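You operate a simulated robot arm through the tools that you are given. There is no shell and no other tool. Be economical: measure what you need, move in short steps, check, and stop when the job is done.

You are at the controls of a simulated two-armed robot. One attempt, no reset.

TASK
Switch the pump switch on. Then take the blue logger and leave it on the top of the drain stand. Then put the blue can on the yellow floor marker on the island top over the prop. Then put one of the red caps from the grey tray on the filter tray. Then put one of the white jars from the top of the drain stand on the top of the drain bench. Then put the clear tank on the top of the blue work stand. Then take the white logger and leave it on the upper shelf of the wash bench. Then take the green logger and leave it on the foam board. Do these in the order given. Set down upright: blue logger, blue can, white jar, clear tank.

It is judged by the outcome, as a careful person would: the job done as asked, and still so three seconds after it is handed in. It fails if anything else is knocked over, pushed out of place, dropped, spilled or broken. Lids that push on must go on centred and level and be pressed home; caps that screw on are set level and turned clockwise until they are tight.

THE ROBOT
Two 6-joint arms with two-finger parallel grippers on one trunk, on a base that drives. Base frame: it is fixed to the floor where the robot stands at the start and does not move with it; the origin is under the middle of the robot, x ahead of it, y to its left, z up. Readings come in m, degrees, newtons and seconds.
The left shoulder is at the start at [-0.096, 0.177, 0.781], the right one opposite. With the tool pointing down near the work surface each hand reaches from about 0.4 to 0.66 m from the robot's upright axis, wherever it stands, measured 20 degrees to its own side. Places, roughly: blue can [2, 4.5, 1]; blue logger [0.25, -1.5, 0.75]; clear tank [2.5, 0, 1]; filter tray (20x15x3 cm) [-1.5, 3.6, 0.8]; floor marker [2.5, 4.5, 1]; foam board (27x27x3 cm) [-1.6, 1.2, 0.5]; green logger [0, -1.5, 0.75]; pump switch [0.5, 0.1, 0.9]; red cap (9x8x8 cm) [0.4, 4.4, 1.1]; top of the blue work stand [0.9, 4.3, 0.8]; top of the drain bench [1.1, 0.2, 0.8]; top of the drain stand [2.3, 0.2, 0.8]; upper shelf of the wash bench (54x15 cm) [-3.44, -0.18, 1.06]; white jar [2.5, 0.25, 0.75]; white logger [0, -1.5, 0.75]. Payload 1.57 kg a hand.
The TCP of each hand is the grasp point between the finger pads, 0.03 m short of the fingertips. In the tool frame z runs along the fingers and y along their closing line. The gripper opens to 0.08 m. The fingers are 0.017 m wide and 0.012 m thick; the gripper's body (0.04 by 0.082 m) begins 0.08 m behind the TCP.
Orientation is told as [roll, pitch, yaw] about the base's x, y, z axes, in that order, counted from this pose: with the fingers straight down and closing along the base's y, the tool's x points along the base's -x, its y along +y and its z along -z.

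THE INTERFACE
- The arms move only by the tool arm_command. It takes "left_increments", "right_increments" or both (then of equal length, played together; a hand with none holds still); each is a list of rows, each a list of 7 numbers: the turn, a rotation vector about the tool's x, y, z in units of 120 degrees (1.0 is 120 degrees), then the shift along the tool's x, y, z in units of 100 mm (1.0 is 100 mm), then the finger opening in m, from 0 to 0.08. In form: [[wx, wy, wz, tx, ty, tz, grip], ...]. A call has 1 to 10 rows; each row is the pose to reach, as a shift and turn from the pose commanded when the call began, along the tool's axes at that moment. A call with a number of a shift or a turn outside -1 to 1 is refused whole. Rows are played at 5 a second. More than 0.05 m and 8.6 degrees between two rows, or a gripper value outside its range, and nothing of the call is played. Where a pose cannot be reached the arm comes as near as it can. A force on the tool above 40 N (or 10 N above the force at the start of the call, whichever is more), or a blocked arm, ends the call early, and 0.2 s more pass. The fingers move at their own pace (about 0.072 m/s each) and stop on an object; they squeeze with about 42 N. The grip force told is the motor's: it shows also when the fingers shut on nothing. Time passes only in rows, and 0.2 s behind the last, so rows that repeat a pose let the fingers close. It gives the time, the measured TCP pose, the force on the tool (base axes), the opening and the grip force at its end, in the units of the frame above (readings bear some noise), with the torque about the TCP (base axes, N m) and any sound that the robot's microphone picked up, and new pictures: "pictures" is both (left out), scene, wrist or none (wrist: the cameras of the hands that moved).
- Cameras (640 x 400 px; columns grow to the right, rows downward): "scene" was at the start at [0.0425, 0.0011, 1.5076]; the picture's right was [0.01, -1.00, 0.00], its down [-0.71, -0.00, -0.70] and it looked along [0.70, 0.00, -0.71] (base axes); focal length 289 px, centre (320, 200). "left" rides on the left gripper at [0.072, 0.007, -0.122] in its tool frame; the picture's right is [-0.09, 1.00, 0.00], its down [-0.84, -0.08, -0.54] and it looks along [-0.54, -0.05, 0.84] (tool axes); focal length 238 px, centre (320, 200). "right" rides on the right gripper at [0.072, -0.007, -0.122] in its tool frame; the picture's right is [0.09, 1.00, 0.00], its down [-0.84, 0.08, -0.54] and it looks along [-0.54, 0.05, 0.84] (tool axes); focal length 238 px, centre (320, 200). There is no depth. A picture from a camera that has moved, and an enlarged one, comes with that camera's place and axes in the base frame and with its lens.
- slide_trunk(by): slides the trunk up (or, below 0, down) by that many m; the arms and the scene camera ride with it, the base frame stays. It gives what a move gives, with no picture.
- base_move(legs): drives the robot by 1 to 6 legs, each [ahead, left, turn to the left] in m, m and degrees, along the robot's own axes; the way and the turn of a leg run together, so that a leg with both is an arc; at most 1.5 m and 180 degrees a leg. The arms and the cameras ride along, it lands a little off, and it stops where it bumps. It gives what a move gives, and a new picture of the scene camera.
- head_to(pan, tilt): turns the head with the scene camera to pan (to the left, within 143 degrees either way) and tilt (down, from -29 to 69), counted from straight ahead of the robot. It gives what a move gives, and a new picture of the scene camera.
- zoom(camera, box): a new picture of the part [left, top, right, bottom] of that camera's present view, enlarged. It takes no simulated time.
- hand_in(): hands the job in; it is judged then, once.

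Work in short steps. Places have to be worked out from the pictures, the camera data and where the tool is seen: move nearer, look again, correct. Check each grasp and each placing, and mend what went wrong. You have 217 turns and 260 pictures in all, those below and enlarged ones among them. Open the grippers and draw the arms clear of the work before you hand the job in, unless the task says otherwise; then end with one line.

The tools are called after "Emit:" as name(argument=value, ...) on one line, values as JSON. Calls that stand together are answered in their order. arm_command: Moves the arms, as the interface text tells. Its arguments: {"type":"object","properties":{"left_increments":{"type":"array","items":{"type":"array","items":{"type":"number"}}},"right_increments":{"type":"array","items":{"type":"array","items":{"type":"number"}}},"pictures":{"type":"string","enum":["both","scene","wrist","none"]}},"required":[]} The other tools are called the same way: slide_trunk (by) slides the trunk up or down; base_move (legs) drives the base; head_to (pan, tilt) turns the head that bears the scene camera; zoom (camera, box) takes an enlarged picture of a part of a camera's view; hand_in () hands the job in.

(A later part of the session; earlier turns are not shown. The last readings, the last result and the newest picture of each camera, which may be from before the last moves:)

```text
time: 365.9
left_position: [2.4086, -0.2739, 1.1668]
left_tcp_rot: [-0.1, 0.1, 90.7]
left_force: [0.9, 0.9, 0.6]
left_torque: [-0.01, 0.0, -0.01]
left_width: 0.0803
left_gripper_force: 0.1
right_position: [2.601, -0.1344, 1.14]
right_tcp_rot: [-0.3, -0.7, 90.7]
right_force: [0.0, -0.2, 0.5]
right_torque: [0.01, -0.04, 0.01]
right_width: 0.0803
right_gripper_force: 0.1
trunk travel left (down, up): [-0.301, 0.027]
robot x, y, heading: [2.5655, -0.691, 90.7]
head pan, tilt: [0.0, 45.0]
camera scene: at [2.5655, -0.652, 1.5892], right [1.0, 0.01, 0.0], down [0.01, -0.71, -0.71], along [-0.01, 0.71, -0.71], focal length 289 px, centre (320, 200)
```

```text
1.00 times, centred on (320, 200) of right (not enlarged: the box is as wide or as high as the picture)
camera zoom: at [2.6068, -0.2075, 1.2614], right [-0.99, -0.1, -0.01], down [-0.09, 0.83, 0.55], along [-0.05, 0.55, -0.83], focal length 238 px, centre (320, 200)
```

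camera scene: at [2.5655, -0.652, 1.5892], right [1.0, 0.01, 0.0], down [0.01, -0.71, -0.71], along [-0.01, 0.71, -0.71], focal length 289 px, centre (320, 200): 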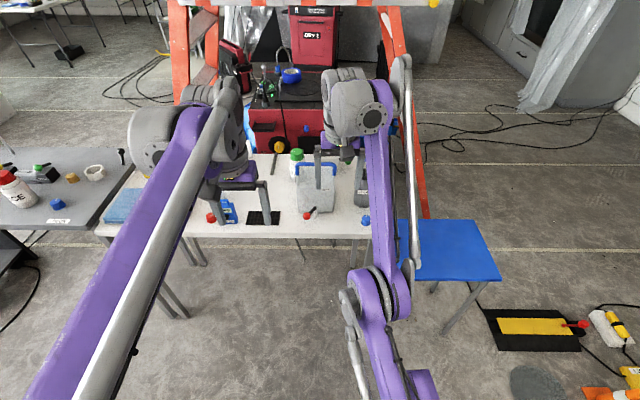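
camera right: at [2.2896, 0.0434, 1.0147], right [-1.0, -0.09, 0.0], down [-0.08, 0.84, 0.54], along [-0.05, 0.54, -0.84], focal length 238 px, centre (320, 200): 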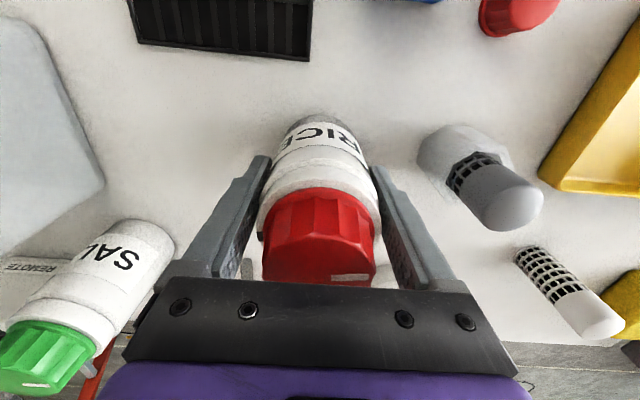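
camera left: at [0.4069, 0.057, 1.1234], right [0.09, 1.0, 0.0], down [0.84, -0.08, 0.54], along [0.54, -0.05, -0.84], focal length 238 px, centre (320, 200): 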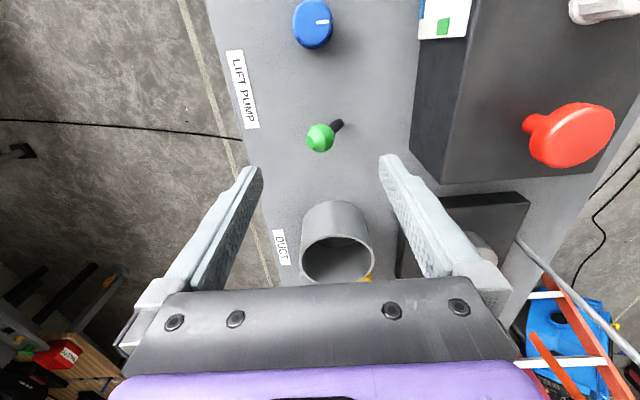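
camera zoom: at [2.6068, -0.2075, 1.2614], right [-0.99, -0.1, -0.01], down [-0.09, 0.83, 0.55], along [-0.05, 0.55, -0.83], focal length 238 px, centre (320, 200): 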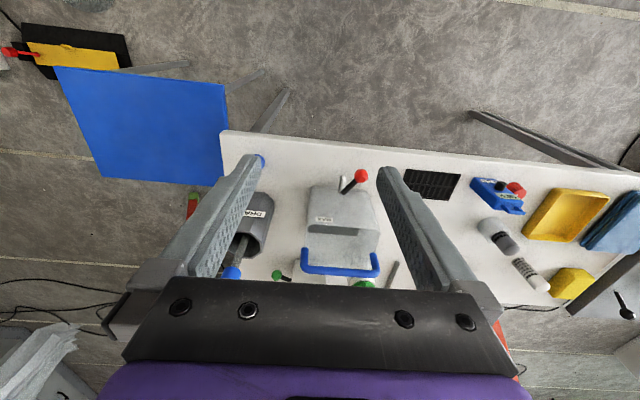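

The tank has a blue bail handle, bar along x, at about (2.542, 0.117, 0.988). I'll turn the right wrist 90° so the fingers close across the bar.

Emit:
arm_command(right_increments=[[0, 0, 0.07, 0, 0, 0, 0.08], [0, 0, 0.14, 0, 0, 0, 0.08], [0, 0, 0.21, 0, 0, 0, 0.08], [0, 0, 0.28, 0, 0, 0, 0.08], [0, 0, 0.35, 0, 0, 0, 0.08], [0, 0, 0.42, 0, 0, 0, 0.08], [0, 0, 0.49, 0, 0, 0, 0.08], [0, 0, 0.56, 0, 0, 0, 0.08], [0, 0, 0.63, 0, 0, 0, 0.08], [0, 0, 0.7, 0, 0, 0, 0.08]], pictures="wrist")

```text
time: 368.1
left_position: [2.4088, -0.2725, 1.1665]
left_tcp_rot: [0.0, 0.1, 90.8]
left_force: [0.0, -0.3, -0.1]
left_torque: [0.0, 0.0, -0.04]
left_width: 0.0801
left_gripper_force: 0.0
right_position: [2.6012, -0.1338, 1.1407]
right_tcp_rot: [0.7, -0.4, 6.5]
right_force: [0.2, -0.2, 0.2]
right_torque: [-0.01, 0.01, -0.01]
right_width: 0.08
right_gripper_force: 0.1
trunk travel left (down, up): [-0.301, 0.027]
robot x, y, heading: [2.5656, -0.6916, 90.7]
head pan, tilt: [0.0, 45.0]
camera right: at [2.5285, -0.1505, 1.2618], right [-0.2, 0.98, 0.01], down [0.82, 0.17, 0.55], along [0.53, 0.12, -0.84], focal length 238 px, centre (320, 200)
```

right: 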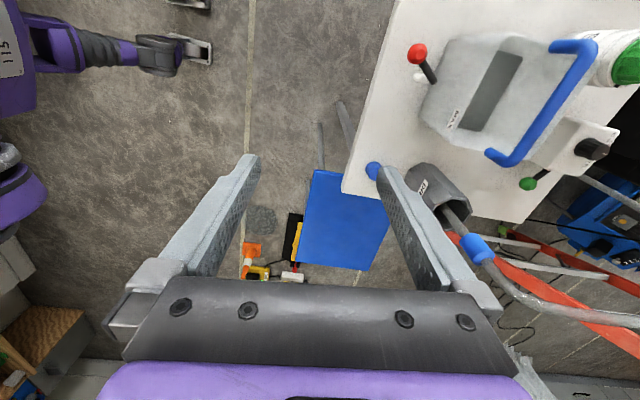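

Emit:
zoom(camera="right", box=[380, 0, 640, 200])

Emit:
head_to(pan=20, tilt=40)

Emit:
zoom(camera="scene", box=[330, 100, 530, 250])

```text
2.00 times, centred on (510, 100) of right
camera zoom: at [2.5285, -0.1505, 1.2618], right [-0.2, 0.98, 0.01], down [0.82, 0.17, 0.55], along [0.53, 0.12, -0.84], focal length 477 px, centre (-60, 400)
```

zoom: 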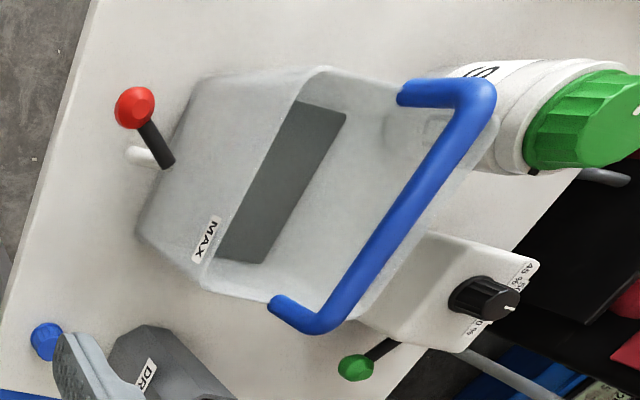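

```text
time: 368.9
left_position: [2.4084, -0.2729, 1.1674]
left_tcp_rot: [0.0, 0.1, 90.6]
left_force: [0.0, -0.2, 0.1]
left_torque: [0.05, -0.01, 0.01]
left_width: 0.0801
left_gripper_force: 0.0
right_position: [2.6017, -0.1342, 1.1402]
right_tcp_rot: [0.7, -0.3, 6.7]
right_force: [0.3, 0.5, 0.0]
right_torque: [-0.02, 0.01, -0.01]
right_width: 0.0801
right_gripper_force: 0.1
trunk travel left (down, up): [-0.301, 0.027]
robot x, y, heading: [2.5674, -0.6903, 90.7]
head pan, tilt: [20.0, 40.0]
camera scene: at [2.5365, -0.6537, 1.5965], right [0.94, 0.35, 0.0], down [0.23, -0.6, -0.77], along [-0.27, 0.72, -0.64], focal length 289 px, centre (320, 200)
```

scene: 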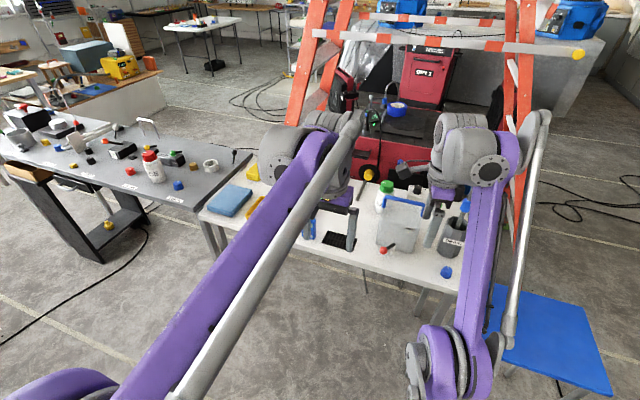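

```text
2.67 times, centred on (430, 175) of scene
camera zoom: at [2.5365, -0.6537, 1.5965], right [0.94, 0.35, 0.0], down [0.23, -0.6, -0.77], along [-0.27, 0.72, -0.64], focal length 770 px, centre (27, 267)
```

zoom: 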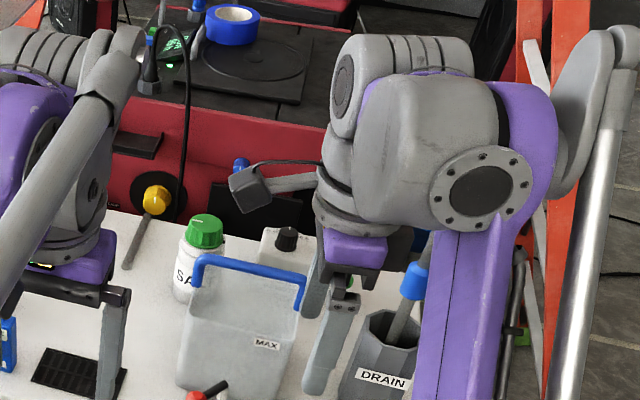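

It's an open-top tank with a vertical bail centred over it: bar from x 2.476 to 2.60 at y≈0.1055, z≈0.988. Move the base so the hand is over the bar, and finish turning the wrist.

Emit:
base_move(legs=[[0, 0.06, -0.7], [0.21, 0, 0]])

Emit:
arm_command(right_increments=[[0, 0, 0.025, 0, 0, 0, 0.045], [0, 0, 0.05, 0, 0, 0, 0.045]], pictures="wrist")

```text
time: 371.3
left_position: [2.3562, -0.0602, 1.1673]
left_tcp_rot: [0.0, 0.2, 89.4]
left_force: [0.0, 0.0, 0.4]
left_torque: [-0.01, 0.01, -0.01]
left_width: 0.0799
left_gripper_force: 0.0
right_position: [2.5523, 0.0737, 1.1402]
right_tcp_rot: [0.7, -0.3, 5.5]
right_force: [-0.1, -1.2, -0.8]
right_torque: [-0.01, 0.0, -0.02]
right_width: 0.0801
right_gripper_force: 0.0
trunk travel left (down, up): [-0.301, 0.027]
robot x, y, heading: [2.5056, -0.4819, 89.8]
head pan, tilt: [20.0, 40.0]
camera scene: at [2.4775, -0.4438, 1.5963], right [0.94, 0.33, 0.0], down [0.22, -0.61, -0.77], along [-0.26, 0.72, -0.64], focal length 289 px, centre (320, 200)
```

scene: 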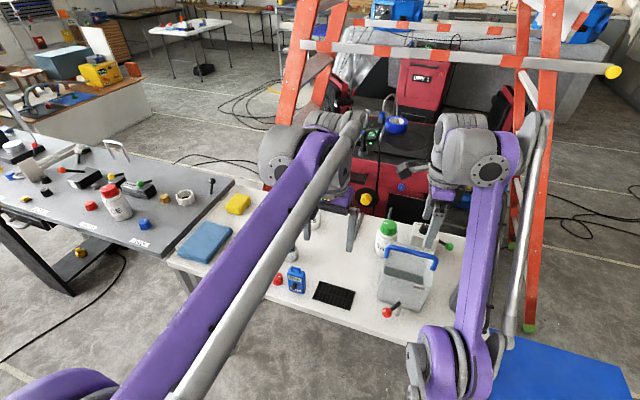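

```text
time: 371.9
left_position: [2.358, -0.0592, 1.166]
left_tcp_rot: [0.1, 0.1, 89.4]
left_force: [0.0, 0.2, 0.5]
left_torque: [0.01, -0.02, -0.03]
left_width: 0.08
left_gripper_force: 0.0
right_position: [2.5514, 0.0753, 1.1399]
right_tcp_rot: [0.7, -0.2, -0.6]
right_force: [-0.5, -0.1, -0.4]
right_torque: [0.0, -0.01, 0.0]
right_width: 0.0447
right_gripper_force: 0.0
trunk travel left (down, up): [-0.301, 0.027]
robot x, y, heading: [2.5074, -0.4813, 89.5]
head pan, tilt: [20.0, 40.0]
camera right: at [2.4781, 0.0674, 1.2626], right [-0.08, 1.0, 0.01], down [0.83, 0.06, 0.55], along [0.54, 0.06, -0.84], focal length 238 px, centre (320, 200)
```

right: 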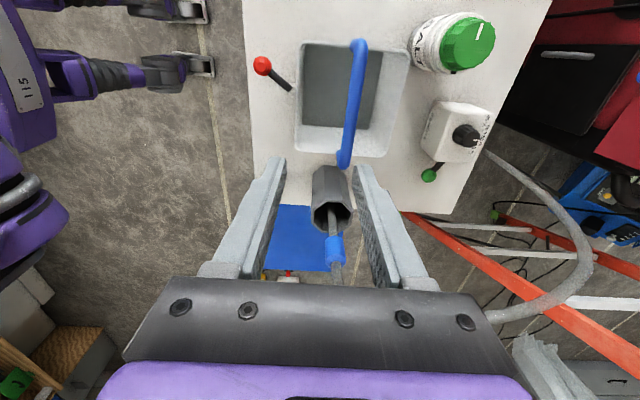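

Bar now measured at y≈0.111, centre x≈2.535. Shift the hand and lower in two stages.

Emit:
arm_command(right_increments=[[0, 0, 0, 0.08, 0.18, 0, 0.045], [0, 0, 0, 0.16, 0.36, 0, 0.045]], pictures="none")

Emit:
slide_trunk(by=-0.085)

Emit:
zoom(camera="right", box=[160, 0, 480, 250])

```text
time: 372.5
left_position: [2.3575, -0.0601, 1.1672]
left_tcp_rot: [-0.1, 0.2, 89.5]
left_force: [0.4, 0.2, 0.4]
left_torque: [0.0, 0.0, 0.01]
left_width: 0.0801
left_gripper_force: 0.0
right_position: [2.535, 0.1123, 1.1417]
right_tcp_rot: [0.6, -0.4, -0.5]
right_force: [-0.1, 0.1, -0.2]
right_torque: [0.0, -0.02, 0.03]
right_width: 0.0453
right_gripper_force: 0.1
trunk travel left (down, up): [-0.301, 0.027]
robot x, y, heading: [2.5084, -0.4825, 89.4]
head pan, tilt: [20.0, 40.0]
```

```text
time: 373.8
left_position: [2.3577, -0.0592, 1.082]
left_tcp_rot: [0.0, 0.1, 89.5]
left_force: [-0.2, 0.4, -0.7]
left_torque: [-0.02, 0.02, 0.0]
left_width: 0.08
left_gripper_force: 0.1
right_position: [2.5361, 0.0935, 1.0214]
right_tcp_rot: [-2.2, -0.2, -0.4]
right_force: [0.4, -0.2, -1.0]
right_torque: [-0.01, 0.03, 0.04]
right_width: 0.0453
right_gripper_force: 0.1
trunk travel left (down, up): [-0.216, 0.112]
robot x, y, heading: [2.5054, -0.4808, 89.8]
head pan, tilt: [20.0, 40.0]
```

```text
1.60 times, centred on (320, 125) of right
camera zoom: at [2.4629, 0.0924, 1.1434], right [-0.08, 1.0, -0.04], down [0.84, 0.09, 0.54], along [0.54, 0.02, -0.84], focal length 381 px, centre (320, 320)
```

zoom: 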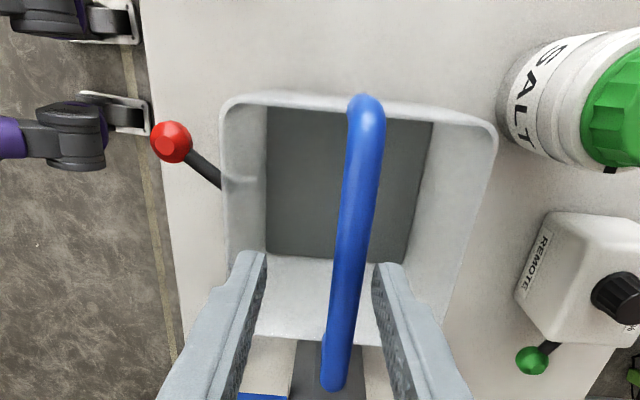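

The hand sagged a little again; correct y by +13 mm and the roll, then go down 34 mm by arm.

Emit:
arm_command(right_increments=[[-0.018, 0, 0, 0, 0.13, 0, 0.045], [-0.018, 0, 0, 0, 0.13, 0.12, 0.045], [-0.018, 0, 0, 0, 0.13, 0.24, 0.045], [-0.018, 0, 0, 0, 0.13, 0.34, 0.045]], pictures="wrist")

```text
time: 374.8
left_position: [2.3572, -0.0598, 1.082]
left_tcp_rot: [0.0, 0.1, 89.6]
left_force: [0.1, -0.4, -0.5]
left_torque: [0.0, -0.03, 0.0]
left_width: 0.0799
left_gripper_force: 0.1
right_position: [2.5367, 0.1063, 0.9871]
right_tcp_rot: [0.1, -0.2, -0.4]
right_force: [-0.6, -0.5, 0.4]
right_torque: [0.01, -0.01, 0.01]
right_width: 0.045
right_gripper_force: 0.0
trunk travel left (down, up): [-0.216, 0.112]
robot x, y, heading: [2.5018, -0.4794, 89.6]
head pan, tilt: [20.0, 40.0]
camera right: at [2.4639, 0.1001, 1.1092], right [-0.08, 1.0, 0.0], down [0.84, 0.07, 0.55], along [0.54, 0.05, -0.84], focal length 238 px, centre (320, 200)
```

right: 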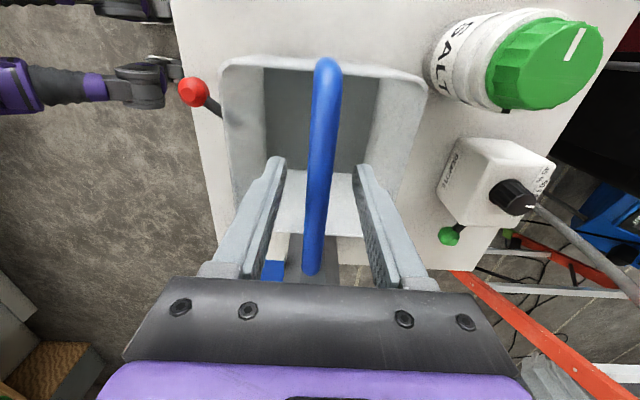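

Bar is between the fingers at TCP height. Close on it.

Emit:
arm_command(right_increments=[[0, 0, 0, 0, 0, -0.04, 0.02], [0, 0, 0, 0, 0, -0.04, 0.0], [0, 0, 0, 0, 0, -0.04, 0.0], [0, 0, 0, 0, 0, -0.04, 0.0]], pictures="wrist")

```text
time: 375.8
left_position: [2.3562, -0.0592, 1.0827]
left_tcp_rot: [0.0, 0.1, 89.5]
left_force: [0.2, -0.2, -0.1]
left_torque: [-0.03, 0.01, -0.04]
left_width: 0.08
left_gripper_force: 0.1
right_position: [2.5369, 0.1058, 0.9918]
right_tcp_rot: [0.2, -0.2, -0.4]
right_force: [-0.6, 0.8, 0.1]
right_torque: [0.02, 0.0, 0.06]
right_width: 0.0133
right_gripper_force: 30.0
trunk travel left (down, up): [-0.216, 0.112]
robot x, y, heading: [2.508, -0.4835, 89.4]
head pan, tilt: [20.0, 40.0]
camera right: at [2.4634, 0.0989, 1.1134], right [-0.08, 1.0, 0.0], down [0.84, 0.07, 0.55], along [0.54, 0.05, -0.84], focal length 238 px, centre (320, 200)
```

right: 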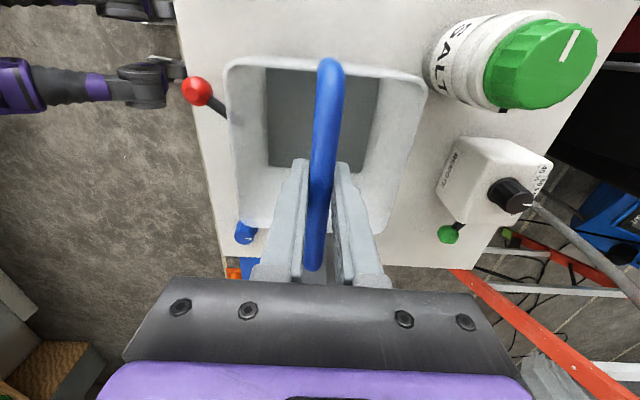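

Gripped (13 mm bar). Lift slowly and check.

Emit:
slide_trunk(by=0.03)

Emit:
slide_trunk(by=0.08)

Emit:
head_to(pan=0, tilt=45)

Emit:
zoom(camera="right", box=[0, 0, 640, 400])

```text
time: 376.5
left_position: [2.3574, -0.0597, 1.1119]
left_tcp_rot: [0.0, 0.1, 89.6]
left_force: [0.0, -0.3, 0.1]
left_torque: [0.0, -0.01, -0.04]
left_width: 0.0796
left_gripper_force: 0.0
right_position: [2.5366, 0.1054, 1.0218]
right_tcp_rot: [0.2, -0.1, -0.4]
right_force: [-0.9, -0.2, -3.1]
right_torque: [0.03, -0.03, 0.0]
right_width: 0.0134
right_gripper_force: 30.3
trunk travel left (down, up): [-0.246, 0.082]
robot x, y, heading: [2.5055, -0.4812, 89.4]
head pan, tilt: [20.0, 40.0]
```

```text
time: 377.7
left_position: [2.3564, -0.0597, 1.1905]
left_tcp_rot: [0.0, 0.2, 89.4]
left_force: [-0.2, -0.6, -0.5]
left_torque: [0.03, 0.02, -0.01]
left_width: 0.0801
left_gripper_force: 0.0
right_position: [2.5362, 0.1045, 1.1007]
right_tcp_rot: [0.2, -0.2, -0.3]
right_force: [0.6, 0.2, -2.3]
right_torque: [0.03, 0.03, -0.02]
right_width: 0.0133
right_gripper_force: 30.4
trunk travel left (down, up): [-0.326, 0.002]
robot x, y, heading: [2.5079, -0.4806, 89.7]
head pan, tilt: [20.0, 40.0]
```

```text
time: 378.5
left_position: [2.3572, -0.0593, 1.1917]
left_tcp_rot: [0.0, 0.1, 89.5]
left_force: [-0.9, 0.0, -0.9]
left_torque: [0.01, -0.01, -0.02]
left_width: 0.0799
left_gripper_force: 0.2
right_position: [2.5351, 0.1053, 1.1012]
right_tcp_rot: [0.0, -0.3, -0.4]
right_force: [0.0, -0.1, -2.2]
right_torque: [0.02, 0.01, 0.02]
right_width: 0.0134
right_gripper_force: 30.0
trunk travel left (down, up): [-0.326, 0.002]
robot x, y, heading: [2.5043, -0.4804, 89.7]
head pan, tilt: [0.0, 45.0]
camera scene: at [2.5065, -0.4433, 1.6141], right [1.0, -0.01, 0.0], down [0.0, -0.71, -0.71], along [0.0, 0.71, -0.71], focal length 289 px, centre (320, 200)
```

scene: 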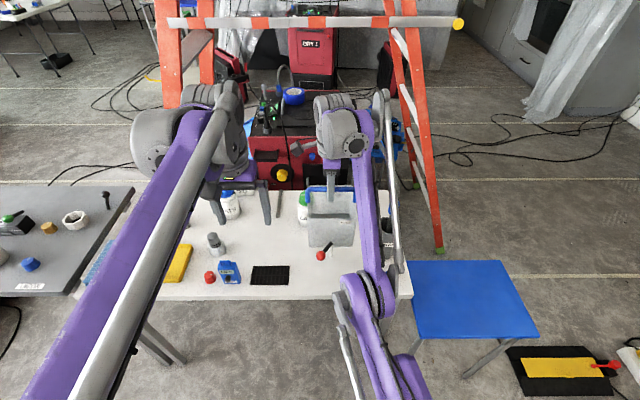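

```text
1.00 times, centred on (320, 200) of right (not enlarged: the box is as wide or as high as the picture)
camera zoom: at [2.4631, 0.099, 1.2231], right [-0.08, 1.0, 0.0], down [0.84, 0.07, 0.55], along [0.54, 0.05, -0.84], focal length 238 px, centre (320, 200)
```

zoom: 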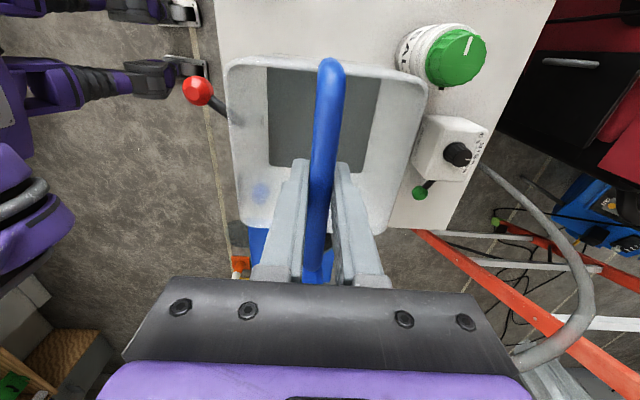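

Tank is lifted, hanging upright (≈2.3 N). Back out and drive west along the aisle.

Emit:
base_move(legs=[[-0.32, 0, 0.4], [0, 1.5, 0], [0, 1.38, 0]])

```text
time: 405.2
left_position: [-0.4781, -0.2821, 1.1928]
left_tcp_rot: [0.1, 0.1, 87.1]
left_force: [-0.1, -0.1, -1.0]
left_torque: [0.03, -0.02, 0.0]
left_width: 0.08
left_gripper_force: 0.1
right_position: [-0.292, -0.1237, 1.1017]
right_tcp_rot: [0.1, -0.2, -2.8]
right_force: [-0.2, 0.0, -3.6]
right_torque: [0.02, -0.03, -0.02]
right_width: 0.0131
right_gripper_force: 29.9
trunk travel left (down, up): [-0.326, 0.002]
robot x, y, heading: [-0.3484, -0.712, 87.1]
head pan, tilt: [0.0, 45.0]
camera scene: at [-0.3439, -0.6716, 1.6141], right [1.0, -0.05, 0.0], down [-0.03, -0.71, -0.71], along [0.03, 0.71, -0.71], focal length 289 px, centre (320, 200)
```

scene: 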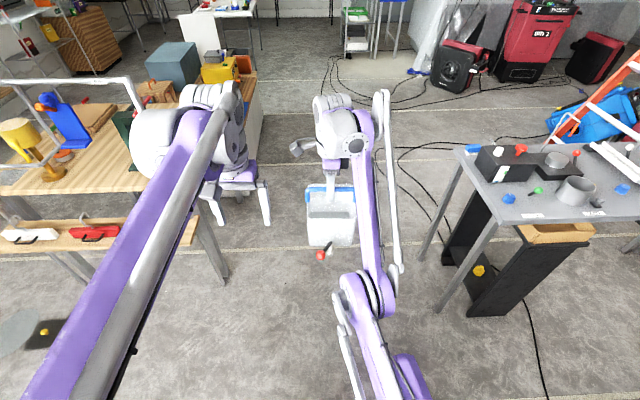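

Continue north to y≈3.05, then strafe east in front of the blue work stand.

Emit:
base_move(legs=[[0, 0, 2.9], [1.5, 0, 0], [1.5, 0, 0], [0.74, 0, 0], [0, -1.15, 0]])

```text
time: 433.6
left_position: [0.519, 3.5148, 1.1924]
left_tcp_rot: [0.0, 0.0, 93.0]
left_force: [-0.6, -1.2, -0.1]
left_torque: [-0.01, -0.01, 0.03]
left_width: 0.0799
left_gripper_force: 0.1
right_position: [0.6876, 3.6907, 1.1021]
right_tcp_rot: [0.1, -0.2, 3.0]
right_force: [-0.1, -0.5, -3.8]
right_torque: [-0.03, 0.0, 0.01]
right_width: 0.0137
right_gripper_force: 29.9
trunk travel left (down, up): [-0.326, 0.002]
robot x, y, heading: [0.6918, 3.0998, 93.1]
head pan, tilt: [0.0, 45.0]
camera scene: at [0.6913, 3.1411, 1.6141], right [1.0, 0.05, 0.0], down [0.04, -0.71, -0.71], along [-0.04, 0.71, -0.71], focal length 289 px, centre (320, 200)
```

scene: 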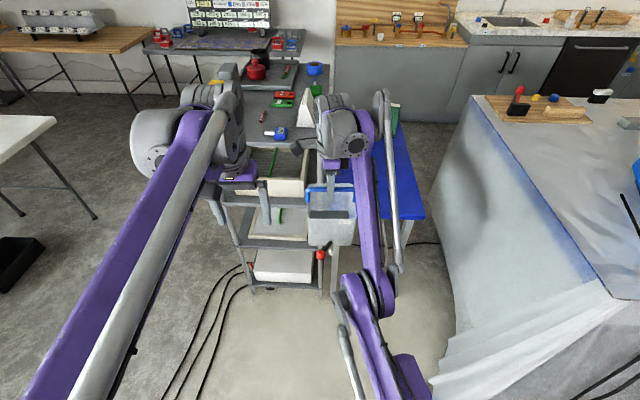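

Blue stand top: near edge y≈3.884, right edge x≈1.04. I'll place the tank at about (0.86, 3.98). First draw the left arm in so it clears the rack.

Emit:
arm_command(left_increments=[[0, 0, 0, 0.2, 0, -0.1, 0.06], [0, 0, 0, 0.4, 0, -0.2, 0.04], [0, 0, 0, 0.6, 0, -0.3, 0.03], [0, 0, 0, 0.8, 0, -0.4, 0.03]], pictures="none")

Emit:
base_move(legs=[[0, 0, -3.1], [0, -0.13, 0]])

```text
time: 434.6
left_position: [0.5248, 3.4332, 1.2325]
left_tcp_rot: [0.0, -0.1, 93.0]
left_force: [-0.7, -0.3, -0.4]
left_torque: [0.01, -0.02, -0.02]
left_width: 0.0298
left_gripper_force: 0.1
right_position: [0.6879, 3.6903, 1.1018]
right_tcp_rot: [0.2, -0.1, 3.1]
right_force: [0.7, 0.7, -3.5]
right_torque: [0.03, 0.04, 0.03]
right_width: 0.0131
right_gripper_force: 30.2
trunk travel left (down, up): [-0.326, 0.002]
robot x, y, heading: [0.6929, 3.1051, 93.1]
head pan, tilt: [0.0, 45.0]
```

```text
time: 436.8
left_position: [0.6736, 3.4446, 1.2318]
left_tcp_rot: [0.1, 0.1, 89.8]
left_force: [0.0, -0.3, 0.1]
left_torque: [0.01, -0.03, 0.01]
left_width: 0.0302
left_gripper_force: 0.0
right_position: [0.8516, 3.69, 1.1013]
right_tcp_rot: [0.0, -0.2, -0.3]
right_force: [0.0, 0.2, -3.1]
right_torque: [0.02, 0.0, -0.03]
right_width: 0.013
right_gripper_force: 29.9
trunk travel left (down, up): [-0.326, 0.002]
robot x, y, heading: [0.8207, 3.101, 89.7]
head pan, tilt: [0.0, 45.0]
camera scene: at [0.8236, 3.1407, 1.6141], right [1.0, -0.01, 0.0], down [0.0, -0.71, -0.71], along [0.0, 0.71, -0.71], focal length 289 px, centre (320, 200)
```

scene: 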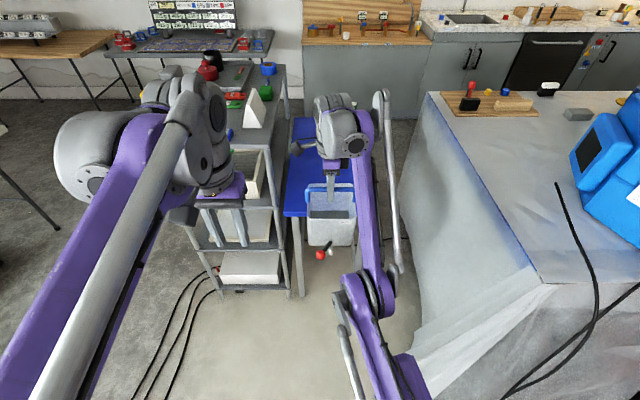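

Advance 0.28 and inspect clearance.

Emit:
base_move(legs=[[0.28, 0, 0.3]])

Emit:
head_to(pan=30, tilt=40)

Emit:
zoom(camera="right", box=[0, 0, 640, 400])

```text
time: 438.8
left_position: [0.6705, 3.7329, 1.2307]
left_tcp_rot: [0.0, 0.1, 90.2]
left_force: [-0.3, -0.2, -0.8]
left_torque: [-0.02, 0.0, 0.01]
left_width: 0.0301
left_gripper_force: 0.1
right_position: [0.8465, 3.981, 1.1006]
right_tcp_rot: [0.1, -0.3, 0.3]
right_force: [0.7, -0.8, -3.3]
right_torque: [0.01, 0.02, -0.01]
right_width: 0.0131
right_gripper_force: 29.6
trunk travel left (down, up): [-0.326, 0.002]
robot x, y, heading: [0.8244, 3.3922, 90.3]
head pan, tilt: [0.0, 45.0]
camera scene: at [0.8236, 3.4312, 1.6139], right [1.0, 0.0, 0.0], down [0.0, -0.71, -0.71], along [0.0, 0.71, -0.71], focal length 289 px, centre (320, 200)
```

scene: 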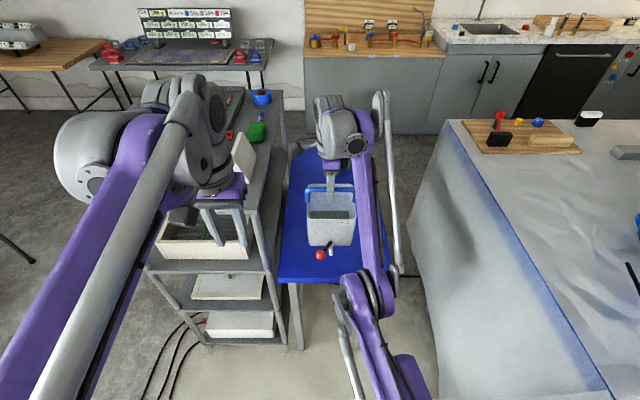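

```text
time: 439.7
left_position: [0.6719, 3.7336, 1.2314]
left_tcp_rot: [0.0, 0.1, 90.3]
left_force: [0.9, 0.4, -0.5]
left_torque: [0.02, 0.0, -0.01]
left_width: 0.0301
left_gripper_force: 0.0
right_position: [0.8477, 3.9808, 1.1014]
right_tcp_rot: [0.2, -0.2, 0.2]
right_force: [0.0, -0.4, -2.1]
right_torque: [0.02, 0.04, -0.01]
right_width: 0.0135
right_gripper_force: 30.1
trunk travel left (down, up): [-0.326, 0.002]
robot x, y, heading: [0.8203, 3.388, 90.1]
head pan, tilt: [30.0, 40.0]
camera scene: at [0.7812, 3.4238, 1.6213], right [0.86, 0.5, 0.0], down [0.32, -0.56, -0.77], along [-0.39, 0.66, -0.64], focal length 289 px, centre (320, 200)
```

scene: 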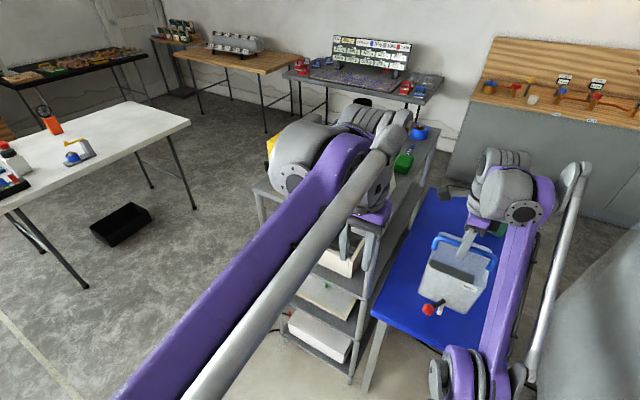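

```text
1.00 times, centred on (320, 200) of right (not enlarged: the box is as wide or as high as the picture)
camera zoom: at [0.7736, 3.9734, 1.2233], right [-0.1, 1.0, 0.0], down [0.83, 0.08, 0.55], along [0.54, 0.05, -0.84], focal length 238 px, centre (320, 200)
```

zoom: 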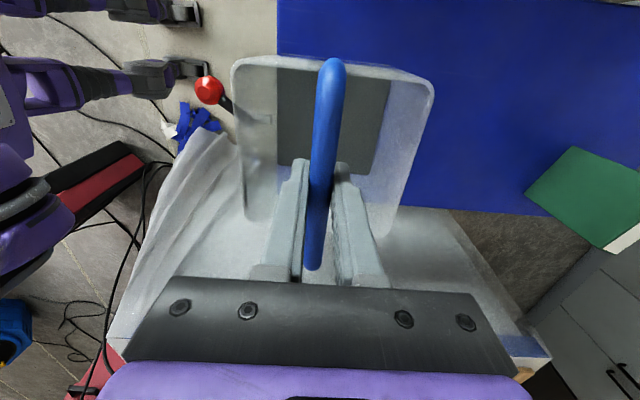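

Clear so far. I'll lower mostly with the right arm itself (keeping the left arm high over the rack), also moving 40 mm further onto the stand.

Emit:
arm_command(right_increments=[[0, 0, 0, 0, 0.15, 0.05, 0.0], [0, 0, 0, 0, 0.3, 0.15, 0.0], [0, 0, 0, 0, 0.4, 0.3, 0.0], [0, 0, 0, 0, 0.4, 0.45, 0.0], [0, 0, 0, 0, 0.4, 0.6, 0.0], [0, 0, 0, 0, 0.4, 0.75, 0.0], [0, 0, 0, 0, 0.4, 0.9, 0.0]], pictures="scene")

```text
time: 441.3
left_position: [0.6716, 3.7336, 1.2323]
left_tcp_rot: [0.0, 0.1, 90.1]
left_force: [-0.8, -0.5, 0.2]
left_torque: [0.01, -0.02, -0.02]
left_width: 0.0298
left_gripper_force: 0.0
right_position: [0.8396, 4.0455, 1.0306]
right_tcp_rot: [0.0, -0.3, 0.1]
right_force: [0.4, -0.1, -2.2]
right_torque: [0.03, -0.01, -0.01]
right_width: 0.0131
right_gripper_force: 30.1
right hand out of reach, approached as far as the arm can: row 5, 6, 7
trunk travel left (down, up): [-0.326, 0.002]
robot x, y, heading: [0.8201, 3.3924, 89.9]
head pan, tilt: [30.0, 40.0]
camera scene: at [0.7811, 3.4243, 1.6213], right [0.86, 0.5, 0.0], down [0.32, -0.56, -0.77], along [-0.39, 0.66, -0.64], focal length 289 px, centre (320, 200)
```

scene: 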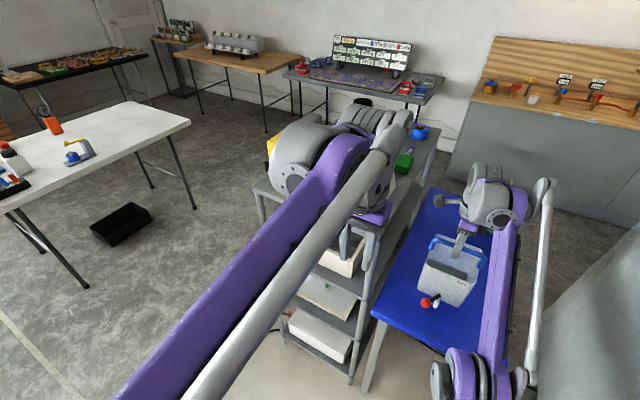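

Now the trunk: 0.045, then small steps.

Emit:
slide_trunk(by=-0.045)

Emit:
slide_trunk(by=-0.012)

Emit:
zoom(camera="scene", box=[220, 110, 540, 340])

```text
time: 442.2
left_position: [0.6717, 3.7346, 1.1864]
left_tcp_rot: [0.1, 0.1, 90.2]
left_force: [0.3, 0.3, -0.6]
left_torque: [-0.01, 0.01, -0.01]
left_width: 0.03
left_gripper_force: 0.1
right_position: [0.8413, 4.0464, 0.9854]
right_tcp_rot: [0.1, -0.2, 0.2]
right_force: [0.5, -0.6, -3.9]
right_torque: [0.01, 0.0, 0.02]
right_width: 0.0134
right_gripper_force: 30.1
trunk travel left (down, up): [-0.281, 0.047]
robot x, y, heading: [0.823, 3.393, 90.0]
head pan, tilt: [30.0, 40.0]
```

```text
time: 442.8
left_position: [0.6716, 3.7335, 1.1755]
left_tcp_rot: [0.1, 0.1, 90.2]
left_force: [-0.1, 0.4, -0.2]
left_torque: [-0.04, -0.03, 0.01]
left_width: 0.03
left_gripper_force: 0.1
right_position: [0.842, 4.0413, 0.9669]
right_tcp_rot: [-0.4, -0.3, 0.2]
right_force: [-0.5, 0.5, -3.1]
right_torque: [0.01, 0.01, 0.05]
right_width: 0.0133
right_gripper_force: 29.7
trunk travel left (down, up): [-0.269, 0.059]
robot x, y, heading: [0.8253, 3.3938, 89.9]
head pan, tilt: [30.0, 40.0]
```

```text
1.74 times, centred on (380, 225) of scene
camera zoom: at [0.7811, 3.427, 1.5609], right [0.86, 0.5, 0.0], down [0.32, -0.56, -0.77], along [-0.39, 0.66, -0.64], focal length 502 px, centre (216, 156)
```

zoom: 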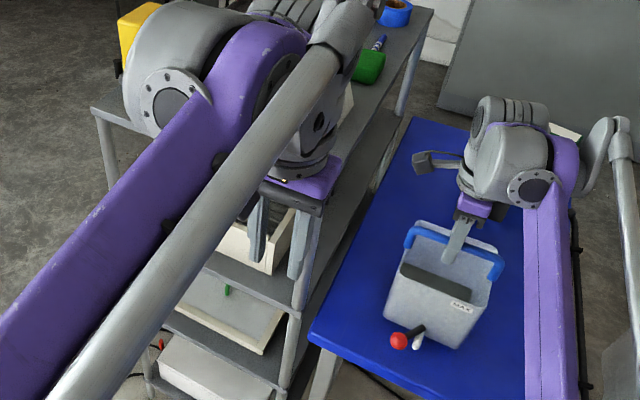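

Emit:
slide_trunk(by=-0.008)

Emit:
slide_trunk(by=-0.008)

Emit:
slide_trunk(by=-0.008)

```text
time: 443.4
left_position: [0.6698, 3.733, 1.1673]
left_tcp_rot: [0.0, 0.1, 90.3]
left_force: [-0.1, 0.2, -0.4]
left_torque: [0.01, -0.01, -0.02]
left_width: 0.0301
left_gripper_force: 0.1
right_position: [0.8432, 4.0379, 0.955]
right_tcp_rot: [-0.6, -0.2, 0.2]
right_force: [-0.4, 0.0, -3.9]
right_torque: [-0.03, 0.0, 0.0]
right_width: 0.0135
right_gripper_force: 30.4
trunk travel left (down, up): [-0.261, 0.067]
robot x, y, heading: [0.8221, 3.3935, 90.1]
head pan, tilt: [30.0, 40.0]
```

```text
time: 443.9
left_position: [0.6714, 3.7314, 1.16]
left_tcp_rot: [0.0, 0.0, 90.2]
left_force: [-0.1, 1.3, -0.7]
left_torque: [-0.02, -0.02, 0.0]
left_width: 0.0301
left_gripper_force: 0.1
right_position: [0.8419, 4.0332, 0.9484]
right_tcp_rot: [-0.5, -0.2, 0.2]
right_force: [1.3, -8.1, 20.2]
right_torque: [-0.02, -0.07, -0.03]
right_width: 0.0136
right_gripper_force: 30.0
trunk travel left (down, up): [-0.253, 0.075]
robot x, y, heading: [0.8242, 3.3994, 90.2]
head pan, tilt: [30.0, 40.0]
```

```text
time: 444.5
left_position: [0.6716, 3.7304, 1.1509]
left_tcp_rot: [0.0, 0.0, 90.2]
left_force: [0.2, -0.2, 0.3]
left_torque: [-0.03, -0.01, 0.01]
left_width: 0.03
left_gripper_force: 0.1
right_position: [0.8423, 4.0327, 0.9368]
right_tcp_rot: [-0.6, -0.2, 0.2]
right_force: [-0.5, -4.9, 9.0]
right_torque: [0.0, -0.09, -0.03]
right_width: 0.0133
right_gripper_force: 29.8
trunk travel left (down, up): [-0.245, 0.083]
robot x, y, heading: [0.8192, 3.3934, 90.3]
head pan, tilt: [30.0, 40.0]
```

Contact. Open the fingers moderately and look.

Emit:
arm_command(right_increments=[[0, 0, 0, 0, 0, 0, 0.03], [0, 0, 0, 0, 0, 0, 0.045], [0, 0, 0, 0, 0, 0, 0.045]], pictures="wrist")

```text
time: 445.3
left_position: [0.672, 3.7331, 1.1495]
left_tcp_rot: [0.0, 0.1, 90.2]
left_force: [0.1, 0.3, -0.5]
left_torque: [0.0, -0.01, 0.02]
left_width: 0.0299
left_gripper_force: 0.0
right_position: [0.8424, 4.0341, 0.9353]
right_tcp_rot: [-0.7, -0.1, 0.2]
right_force: [-0.5, 0.4, 0.0]
right_torque: [-0.01, 0.0, 0.01]
right_width: 0.0451
right_gripper_force: 0.1
trunk travel left (down, up): [-0.245, 0.083]
robot x, y, heading: [0.8235, 3.3926, 90.2]
head pan, tilt: [30.0, 40.0]
camera right: at [0.7692, 4.0278, 1.0581], right [-0.1, 1.0, -0.01], down [0.83, 0.09, 0.54], along [0.54, 0.04, -0.84], focal length 238 px, centre (320, 200)
```

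right: 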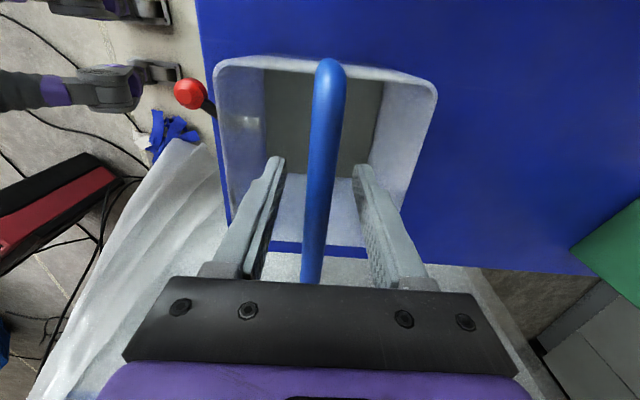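

Tank stands upright. Raise straight up.

Emit:
slide_trunk(by=0.08)

Emit:
arm_command(right_increments=[[0, 0, 0, 0, -0.05, -0.2, 0.06], [0, 0, 0, 0, -0.15, -0.4, 0.06], [0, 0, 0, 0, -0.3, -0.6, 0.06], [0, 0, 0, 0, -0.5, -0.8, 0.06]], pictures="both")

```text
time: 446.5
left_position: [0.6714, 3.7332, 1.2314]
left_tcp_rot: [0.0, 0.1, 90.2]
left_force: [-0.4, -0.1, -0.5]
left_torque: [0.01, -0.01, -0.04]
left_width: 0.0301
left_gripper_force: 0.1
right_position: [0.8429, 4.0446, 1.0318]
right_tcp_rot: [0.5, -0.2, 0.3]
right_force: [0.5, 0.5, -0.7]
right_torque: [0.06, -0.02, -0.02]
right_width: 0.0448
right_gripper_force: 0.1
trunk travel left (down, up): [-0.325, 0.003]
robot x, y, heading: [0.8201, 3.3922, 90.1]
head pan, tilt: [30.0, 40.0]
```

```text
time: 447.5
left_position: [0.6703, 3.7319, 1.2315]
left_tcp_rot: [-0.1, 0.2, 90.2]
left_force: [-0.5, 0.2, 0.0]
left_torque: [-0.01, 0.01, -0.01]
left_width: 0.03
left_gripper_force: 0.1
right_position: [0.8418, 3.9937, 1.1119]
right_tcp_rot: [0.5, -0.2, 0.2]
right_force: [0.2, 0.1, -0.3]
right_torque: [-0.04, 0.01, -0.02]
right_width: 0.0598
right_gripper_force: 0.1
trunk travel left (down, up): [-0.325, 0.003]
robot x, y, heading: [0.8206, 3.3947, 90.0]
head pan, tilt: [30.0, 40.0]
camera scene: at [0.7811, 3.4234, 1.6205], right [0.86, 0.5, 0.0], down [0.32, -0.56, -0.77], along [-0.39, 0.66, -0.64], focal length 289 px, centre (320, 200)
camera right: at [0.7693, 3.9858, 1.2336], right [-0.1, 1.0, 0.01], down [0.83, 0.08, 0.55], along [0.54, 0.06, -0.84], focal length 238 px, centre (320, 200)
```

scene: 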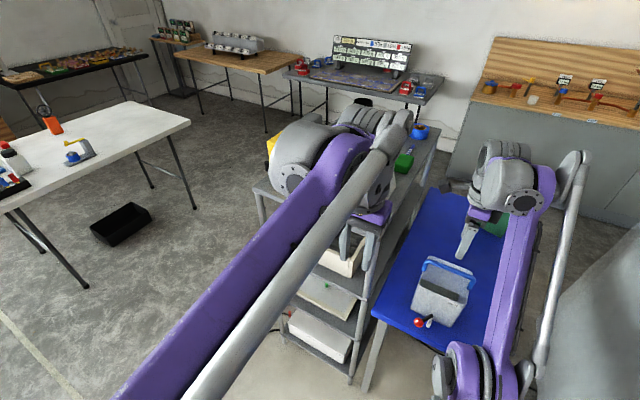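
right: 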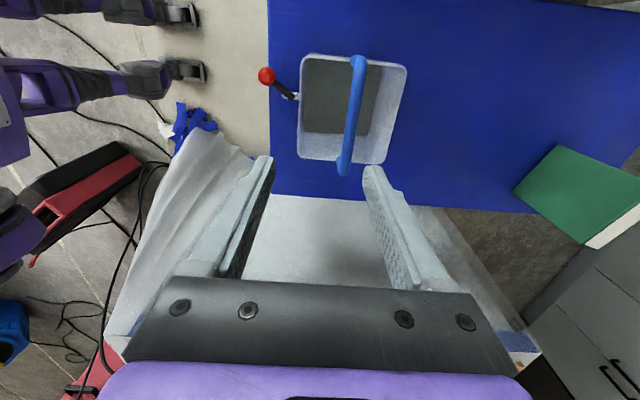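

Tank is placed. Back off, restore the wrist yaw, and return toward the logger table.

Emit:
base_move(legs=[[-0.32, 0, 0], [0, 1.18, 0], [-1.5, 0, 0], [-1.5, 0, 0]])

Emit:
arm_command(right_increments=[[0, 0, -0.07, 0, 0, 0, 0.08], [0, 0, -0.14, 0, 0, 0, 0.08], [0, 0, -0.21, 0, 0, 0, 0.08], [0, 0, -0.28, 0, 0, 0, 0.08], [0, 0, -0.35, 0, 0, 0, 0.08], [0, 0, -0.42, 0, 0, 0, 0.08], [0, 0, -0.49, 0, 0, 0, 0.08], [0, 0, -0.56, 0, 0, 0, 0.08], [0, 0, -0.63, 0, 0, 0, 0.08], [0, 0, -0.7, 0, 0, 0, 0.08]], pictures="none")

```text
time: 474.0
left_position: [-0.4656, 0.3619, 1.2308]
left_tcp_rot: [-0.1, 0.1, 92.1]
left_force: [-0.3, 0.8, -0.3]
left_torque: [0.01, 0.0, -0.01]
left_width: 0.0303
left_gripper_force: 0.0
right_position: [-0.3019, 0.6285, 1.1122]
right_tcp_rot: [0.5, -0.3, 2.0]
right_force: [-0.2, -0.3, 0.2]
right_torque: [0.01, 0.0, -0.02]
right_width: 0.06
right_gripper_force: 0.1
trunk travel left (down, up): [-0.325, 0.003]
robot x, y, heading: [-0.3009, 0.0268, 92.0]
head pan, tilt: [30.0, 40.0]
camera scene: at [-0.3454, 0.0563, 1.6206], right [0.85, 0.53, 0.0], down [0.34, -0.54, -0.77], along [-0.41, 0.65, -0.64], focal length 289 px, centre (320, 200)
```

scene: 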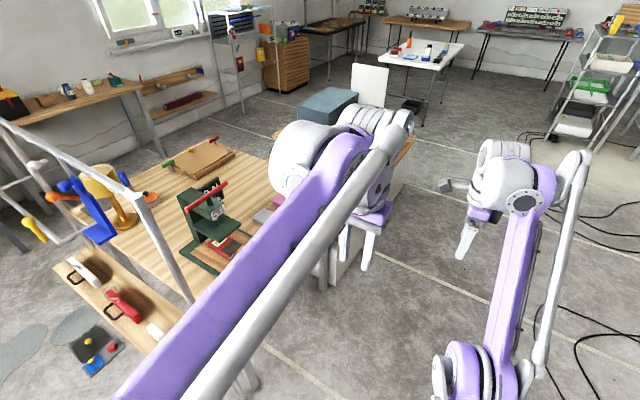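

```text
time: 476.2
left_position: [-0.4646, 0.361, 1.2308]
left_tcp_rot: [0.0, 0.0, 92.1]
left_force: [0.1, 0.1, 0.2]
left_torque: [0.01, 0.0, -0.01]
left_width: 0.03
left_gripper_force: 0.1
right_position: [-0.302, 0.6297, 1.1115]
right_tcp_rot: [-0.2, -0.6, 86.3]
right_force: [0.7, -0.6, -0.2]
right_torque: [0.01, 0.01, 0.01]
right_width: 0.0801
right_gripper_force: 0.0
trunk travel left (down, up): [-0.325, 0.003]
robot x, y, heading: [-0.3029, 0.0271, 92.1]
head pan, tilt: [30.0, 40.0]
```

Reverse to the south aisle, turn right to face the logger table, and line the right hand up with the white logger.

Emit:
base_move(legs=[[-0.75, 0, -2], [0, 0, -180], [0, 0.44, 0]])

Emit:
head_to(pan=0, tilt=40)

```text
time: 491.7
left_position: [0.31, -1.0695, 1.2295]
left_tcp_rot: [0.0, 0.0, -89.3]
left_force: [0.4, 0.4, 0.4]
left_torque: [0.01, -0.01, 0.0]
left_width: 0.0301
left_gripper_force: 0.1
right_position: [0.1406, -1.3344, 1.1121]
right_tcp_rot: [-0.2, -0.5, -95.3]
right_force: [-0.1, -0.5, -0.6]
right_torque: [0.02, 0.01, 0.02]
right_width: 0.0799
right_gripper_force: 0.0
trunk travel left (down, up): [-0.325, 0.003]
robot x, y, heading: [0.1562, -0.7312, -89.3]
head pan, tilt: [30.0, 40.0]
camera scene: at [0.2, -0.7608, 1.6205], right [-0.86, -0.51, 0.0], down [-0.33, 0.55, -0.77], along [0.39, -0.66, -0.64], focal length 289 px, centre (320, 200)
```

scene: 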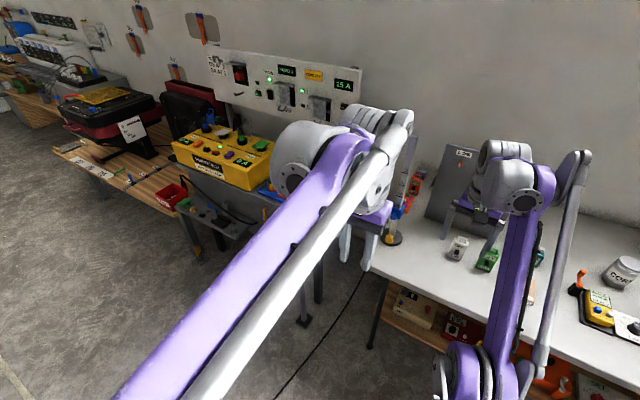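

```text
time: 492.6
left_position: [0.3107, -1.0702, 1.2299]
left_tcp_rot: [0.0, 0.1, -89.3]
left_force: [-0.3, 0.0, 0.1]
left_torque: [-0.02, 0.0, 0.03]
left_width: 0.0297
left_gripper_force: 0.0
right_position: [0.1418, -1.3331, 1.1109]
right_tcp_rot: [-0.3, -0.4, -95.2]
right_force: [-0.3, -0.4, 0.0]
right_torque: [-0.01, -0.02, -0.02]
right_width: 0.08
right_gripper_force: 0.0
trunk travel left (down, up): [-0.325, 0.003]
robot x, y, heading: [0.1576, -0.7353, -89.2]
head pan, tilt: [0.0, 40.0]
camera scene: at [0.1577, -0.7728, 1.6205], right [-1.0, -0.01, 0.0], down [-0.01, 0.64, -0.77], along [0.01, -0.77, -0.64], focal length 289 px, centre (320, 200)
```

scene: 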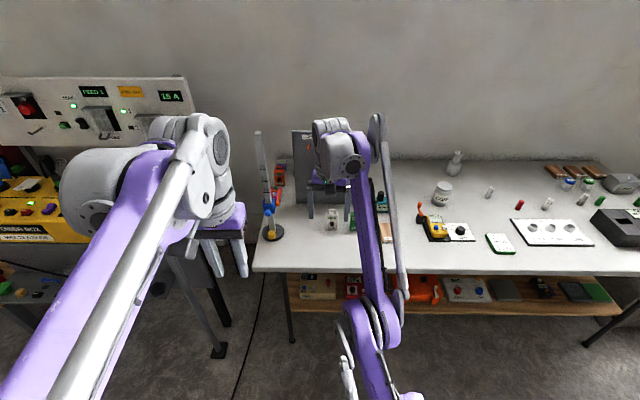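

Emit:
base_move(legs=[[0.28, 0, -0.8]])

Emit:
arm_command(right_increments=[[0, 0, -0.022, 0, -0.08, 0, 0.066], [0, 0, -0.04, 0, -0.14, 0, 0.066]], pictures="wrist")

```text
time: 494.6
left_position: [0.3105, -1.3553, 1.2294]
left_tcp_rot: [0.0, 0.1, -89.7]
left_force: [-0.3, -0.3, -0.5]
left_torque: [0.02, 0.01, -0.01]
left_width: 0.0299
left_gripper_force: 0.0
right_position: [0.1387, -1.6171, 1.1111]
right_tcp_rot: [-0.2, -0.4, -95.6]
right_force: [0.8, -0.3, -0.2]
right_torque: [0.01, -0.02, 0.01]
right_width: 0.0803
right_gripper_force: 0.0
trunk travel left (down, up): [-0.325, 0.003]
robot x, y, heading: [0.1591, -1.0187, -89.8]
head pan, tilt: [0.0, 40.0]
camera scene: at [0.1599, -1.0561, 1.6203], right [-1.0, 0.0, 0.0], down [0.0, 0.64, -0.77], along [0.0, -0.77, -0.64], focal length 289 px, centre (320, 200)
```

scene: 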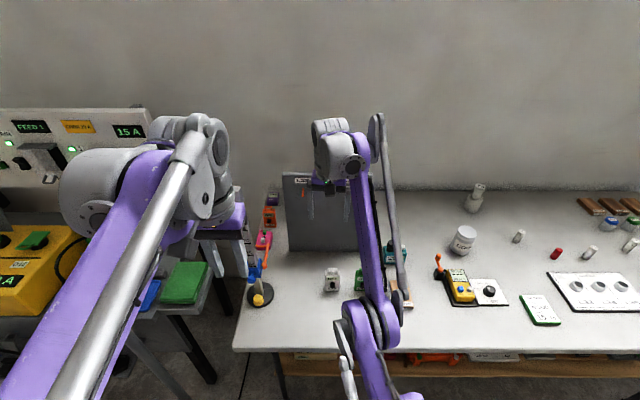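

```text
time: 495.2
left_position: [0.3087, -1.3545, 1.2298]
left_tcp_rot: [0.0, 0.1, -89.8]
left_force: [-0.5, 0.3, 0.2]
left_torque: [-0.01, 0.0, -0.01]
left_width: 0.03
left_gripper_force: 0.0
right_position: [0.1254, -1.6166, 1.1122]
right_tcp_rot: [-0.3, -0.5, -91.0]
right_force: [-0.5, 0.1, 0.5]
right_torque: [0.02, 0.02, -0.03]
right_width: 0.0658
right_gripper_force: 0.1
trunk travel left (down, up): [-0.325, 0.003]
robot x, y, heading: [0.1573, -1.017, -89.8]
head pan, tilt: [0.0, 40.0]
camera right: at [0.118, -1.5437, 1.2338], right [1.0, 0.08, 0.0], down [0.07, -0.83, 0.55], along [0.04, -0.55, -0.84], focal length 238 px, centre (320, 200)
```

right: 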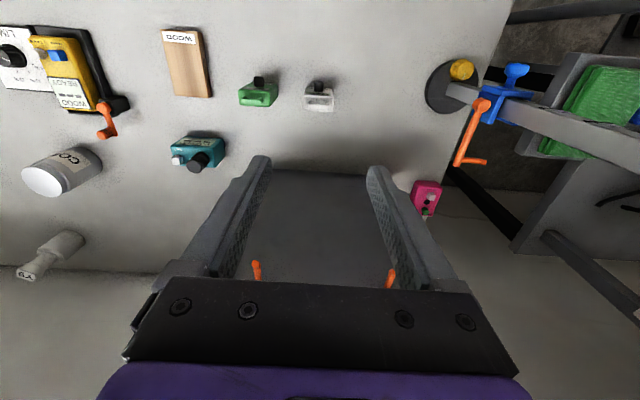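

White logger ≈(0.120, -1.614). Lower by trunk 0.12 and re-check.

Emit:
slide_trunk(by=-0.15)

Emit:
zoom(camera="right", box=[200, 40, 440, 190])

```text
time: 496.9
left_position: [0.3094, -1.355, 1.0818]
left_tcp_rot: [0.1, 0.0, -89.8]
left_force: [0.3, -0.3, 0.8]
left_torque: [-0.03, 0.0, 0.05]
left_width: 0.0301
left_gripper_force: 0.0
right_position: [0.1256, -1.6111, 0.9525]
right_tcp_rot: [-0.2, 0.6, -90.9]
right_force: [-0.5, -0.1, 0.5]
right_torque: [0.02, 0.0, 0.0]
right_width: 0.0659
right_gripper_force: 0.0
trunk travel left (down, up): [-0.175, 0.153]
robot x, y, heading: [0.1563, -1.0131, -89.8]
head pan, tilt: [0.0, 40.0]
```

```text
2.67 times, centred on (320, 115) of right
camera zoom: at [0.1187, -1.5411, 1.0745], right [1.0, 0.08, 0.0], down [0.07, -0.84, 0.53], along [0.04, -0.53, -0.85], focal length 636 px, centre (320, 427)
```

zoom: 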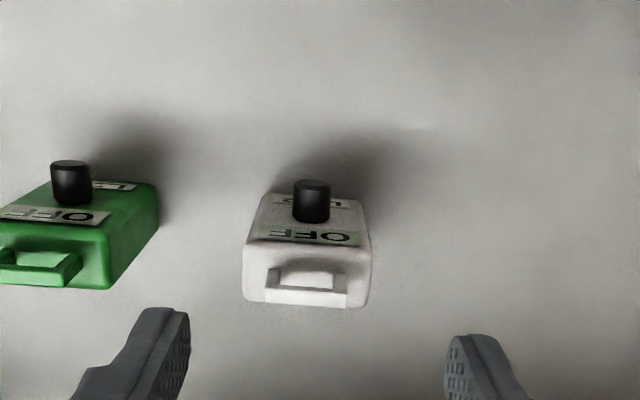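

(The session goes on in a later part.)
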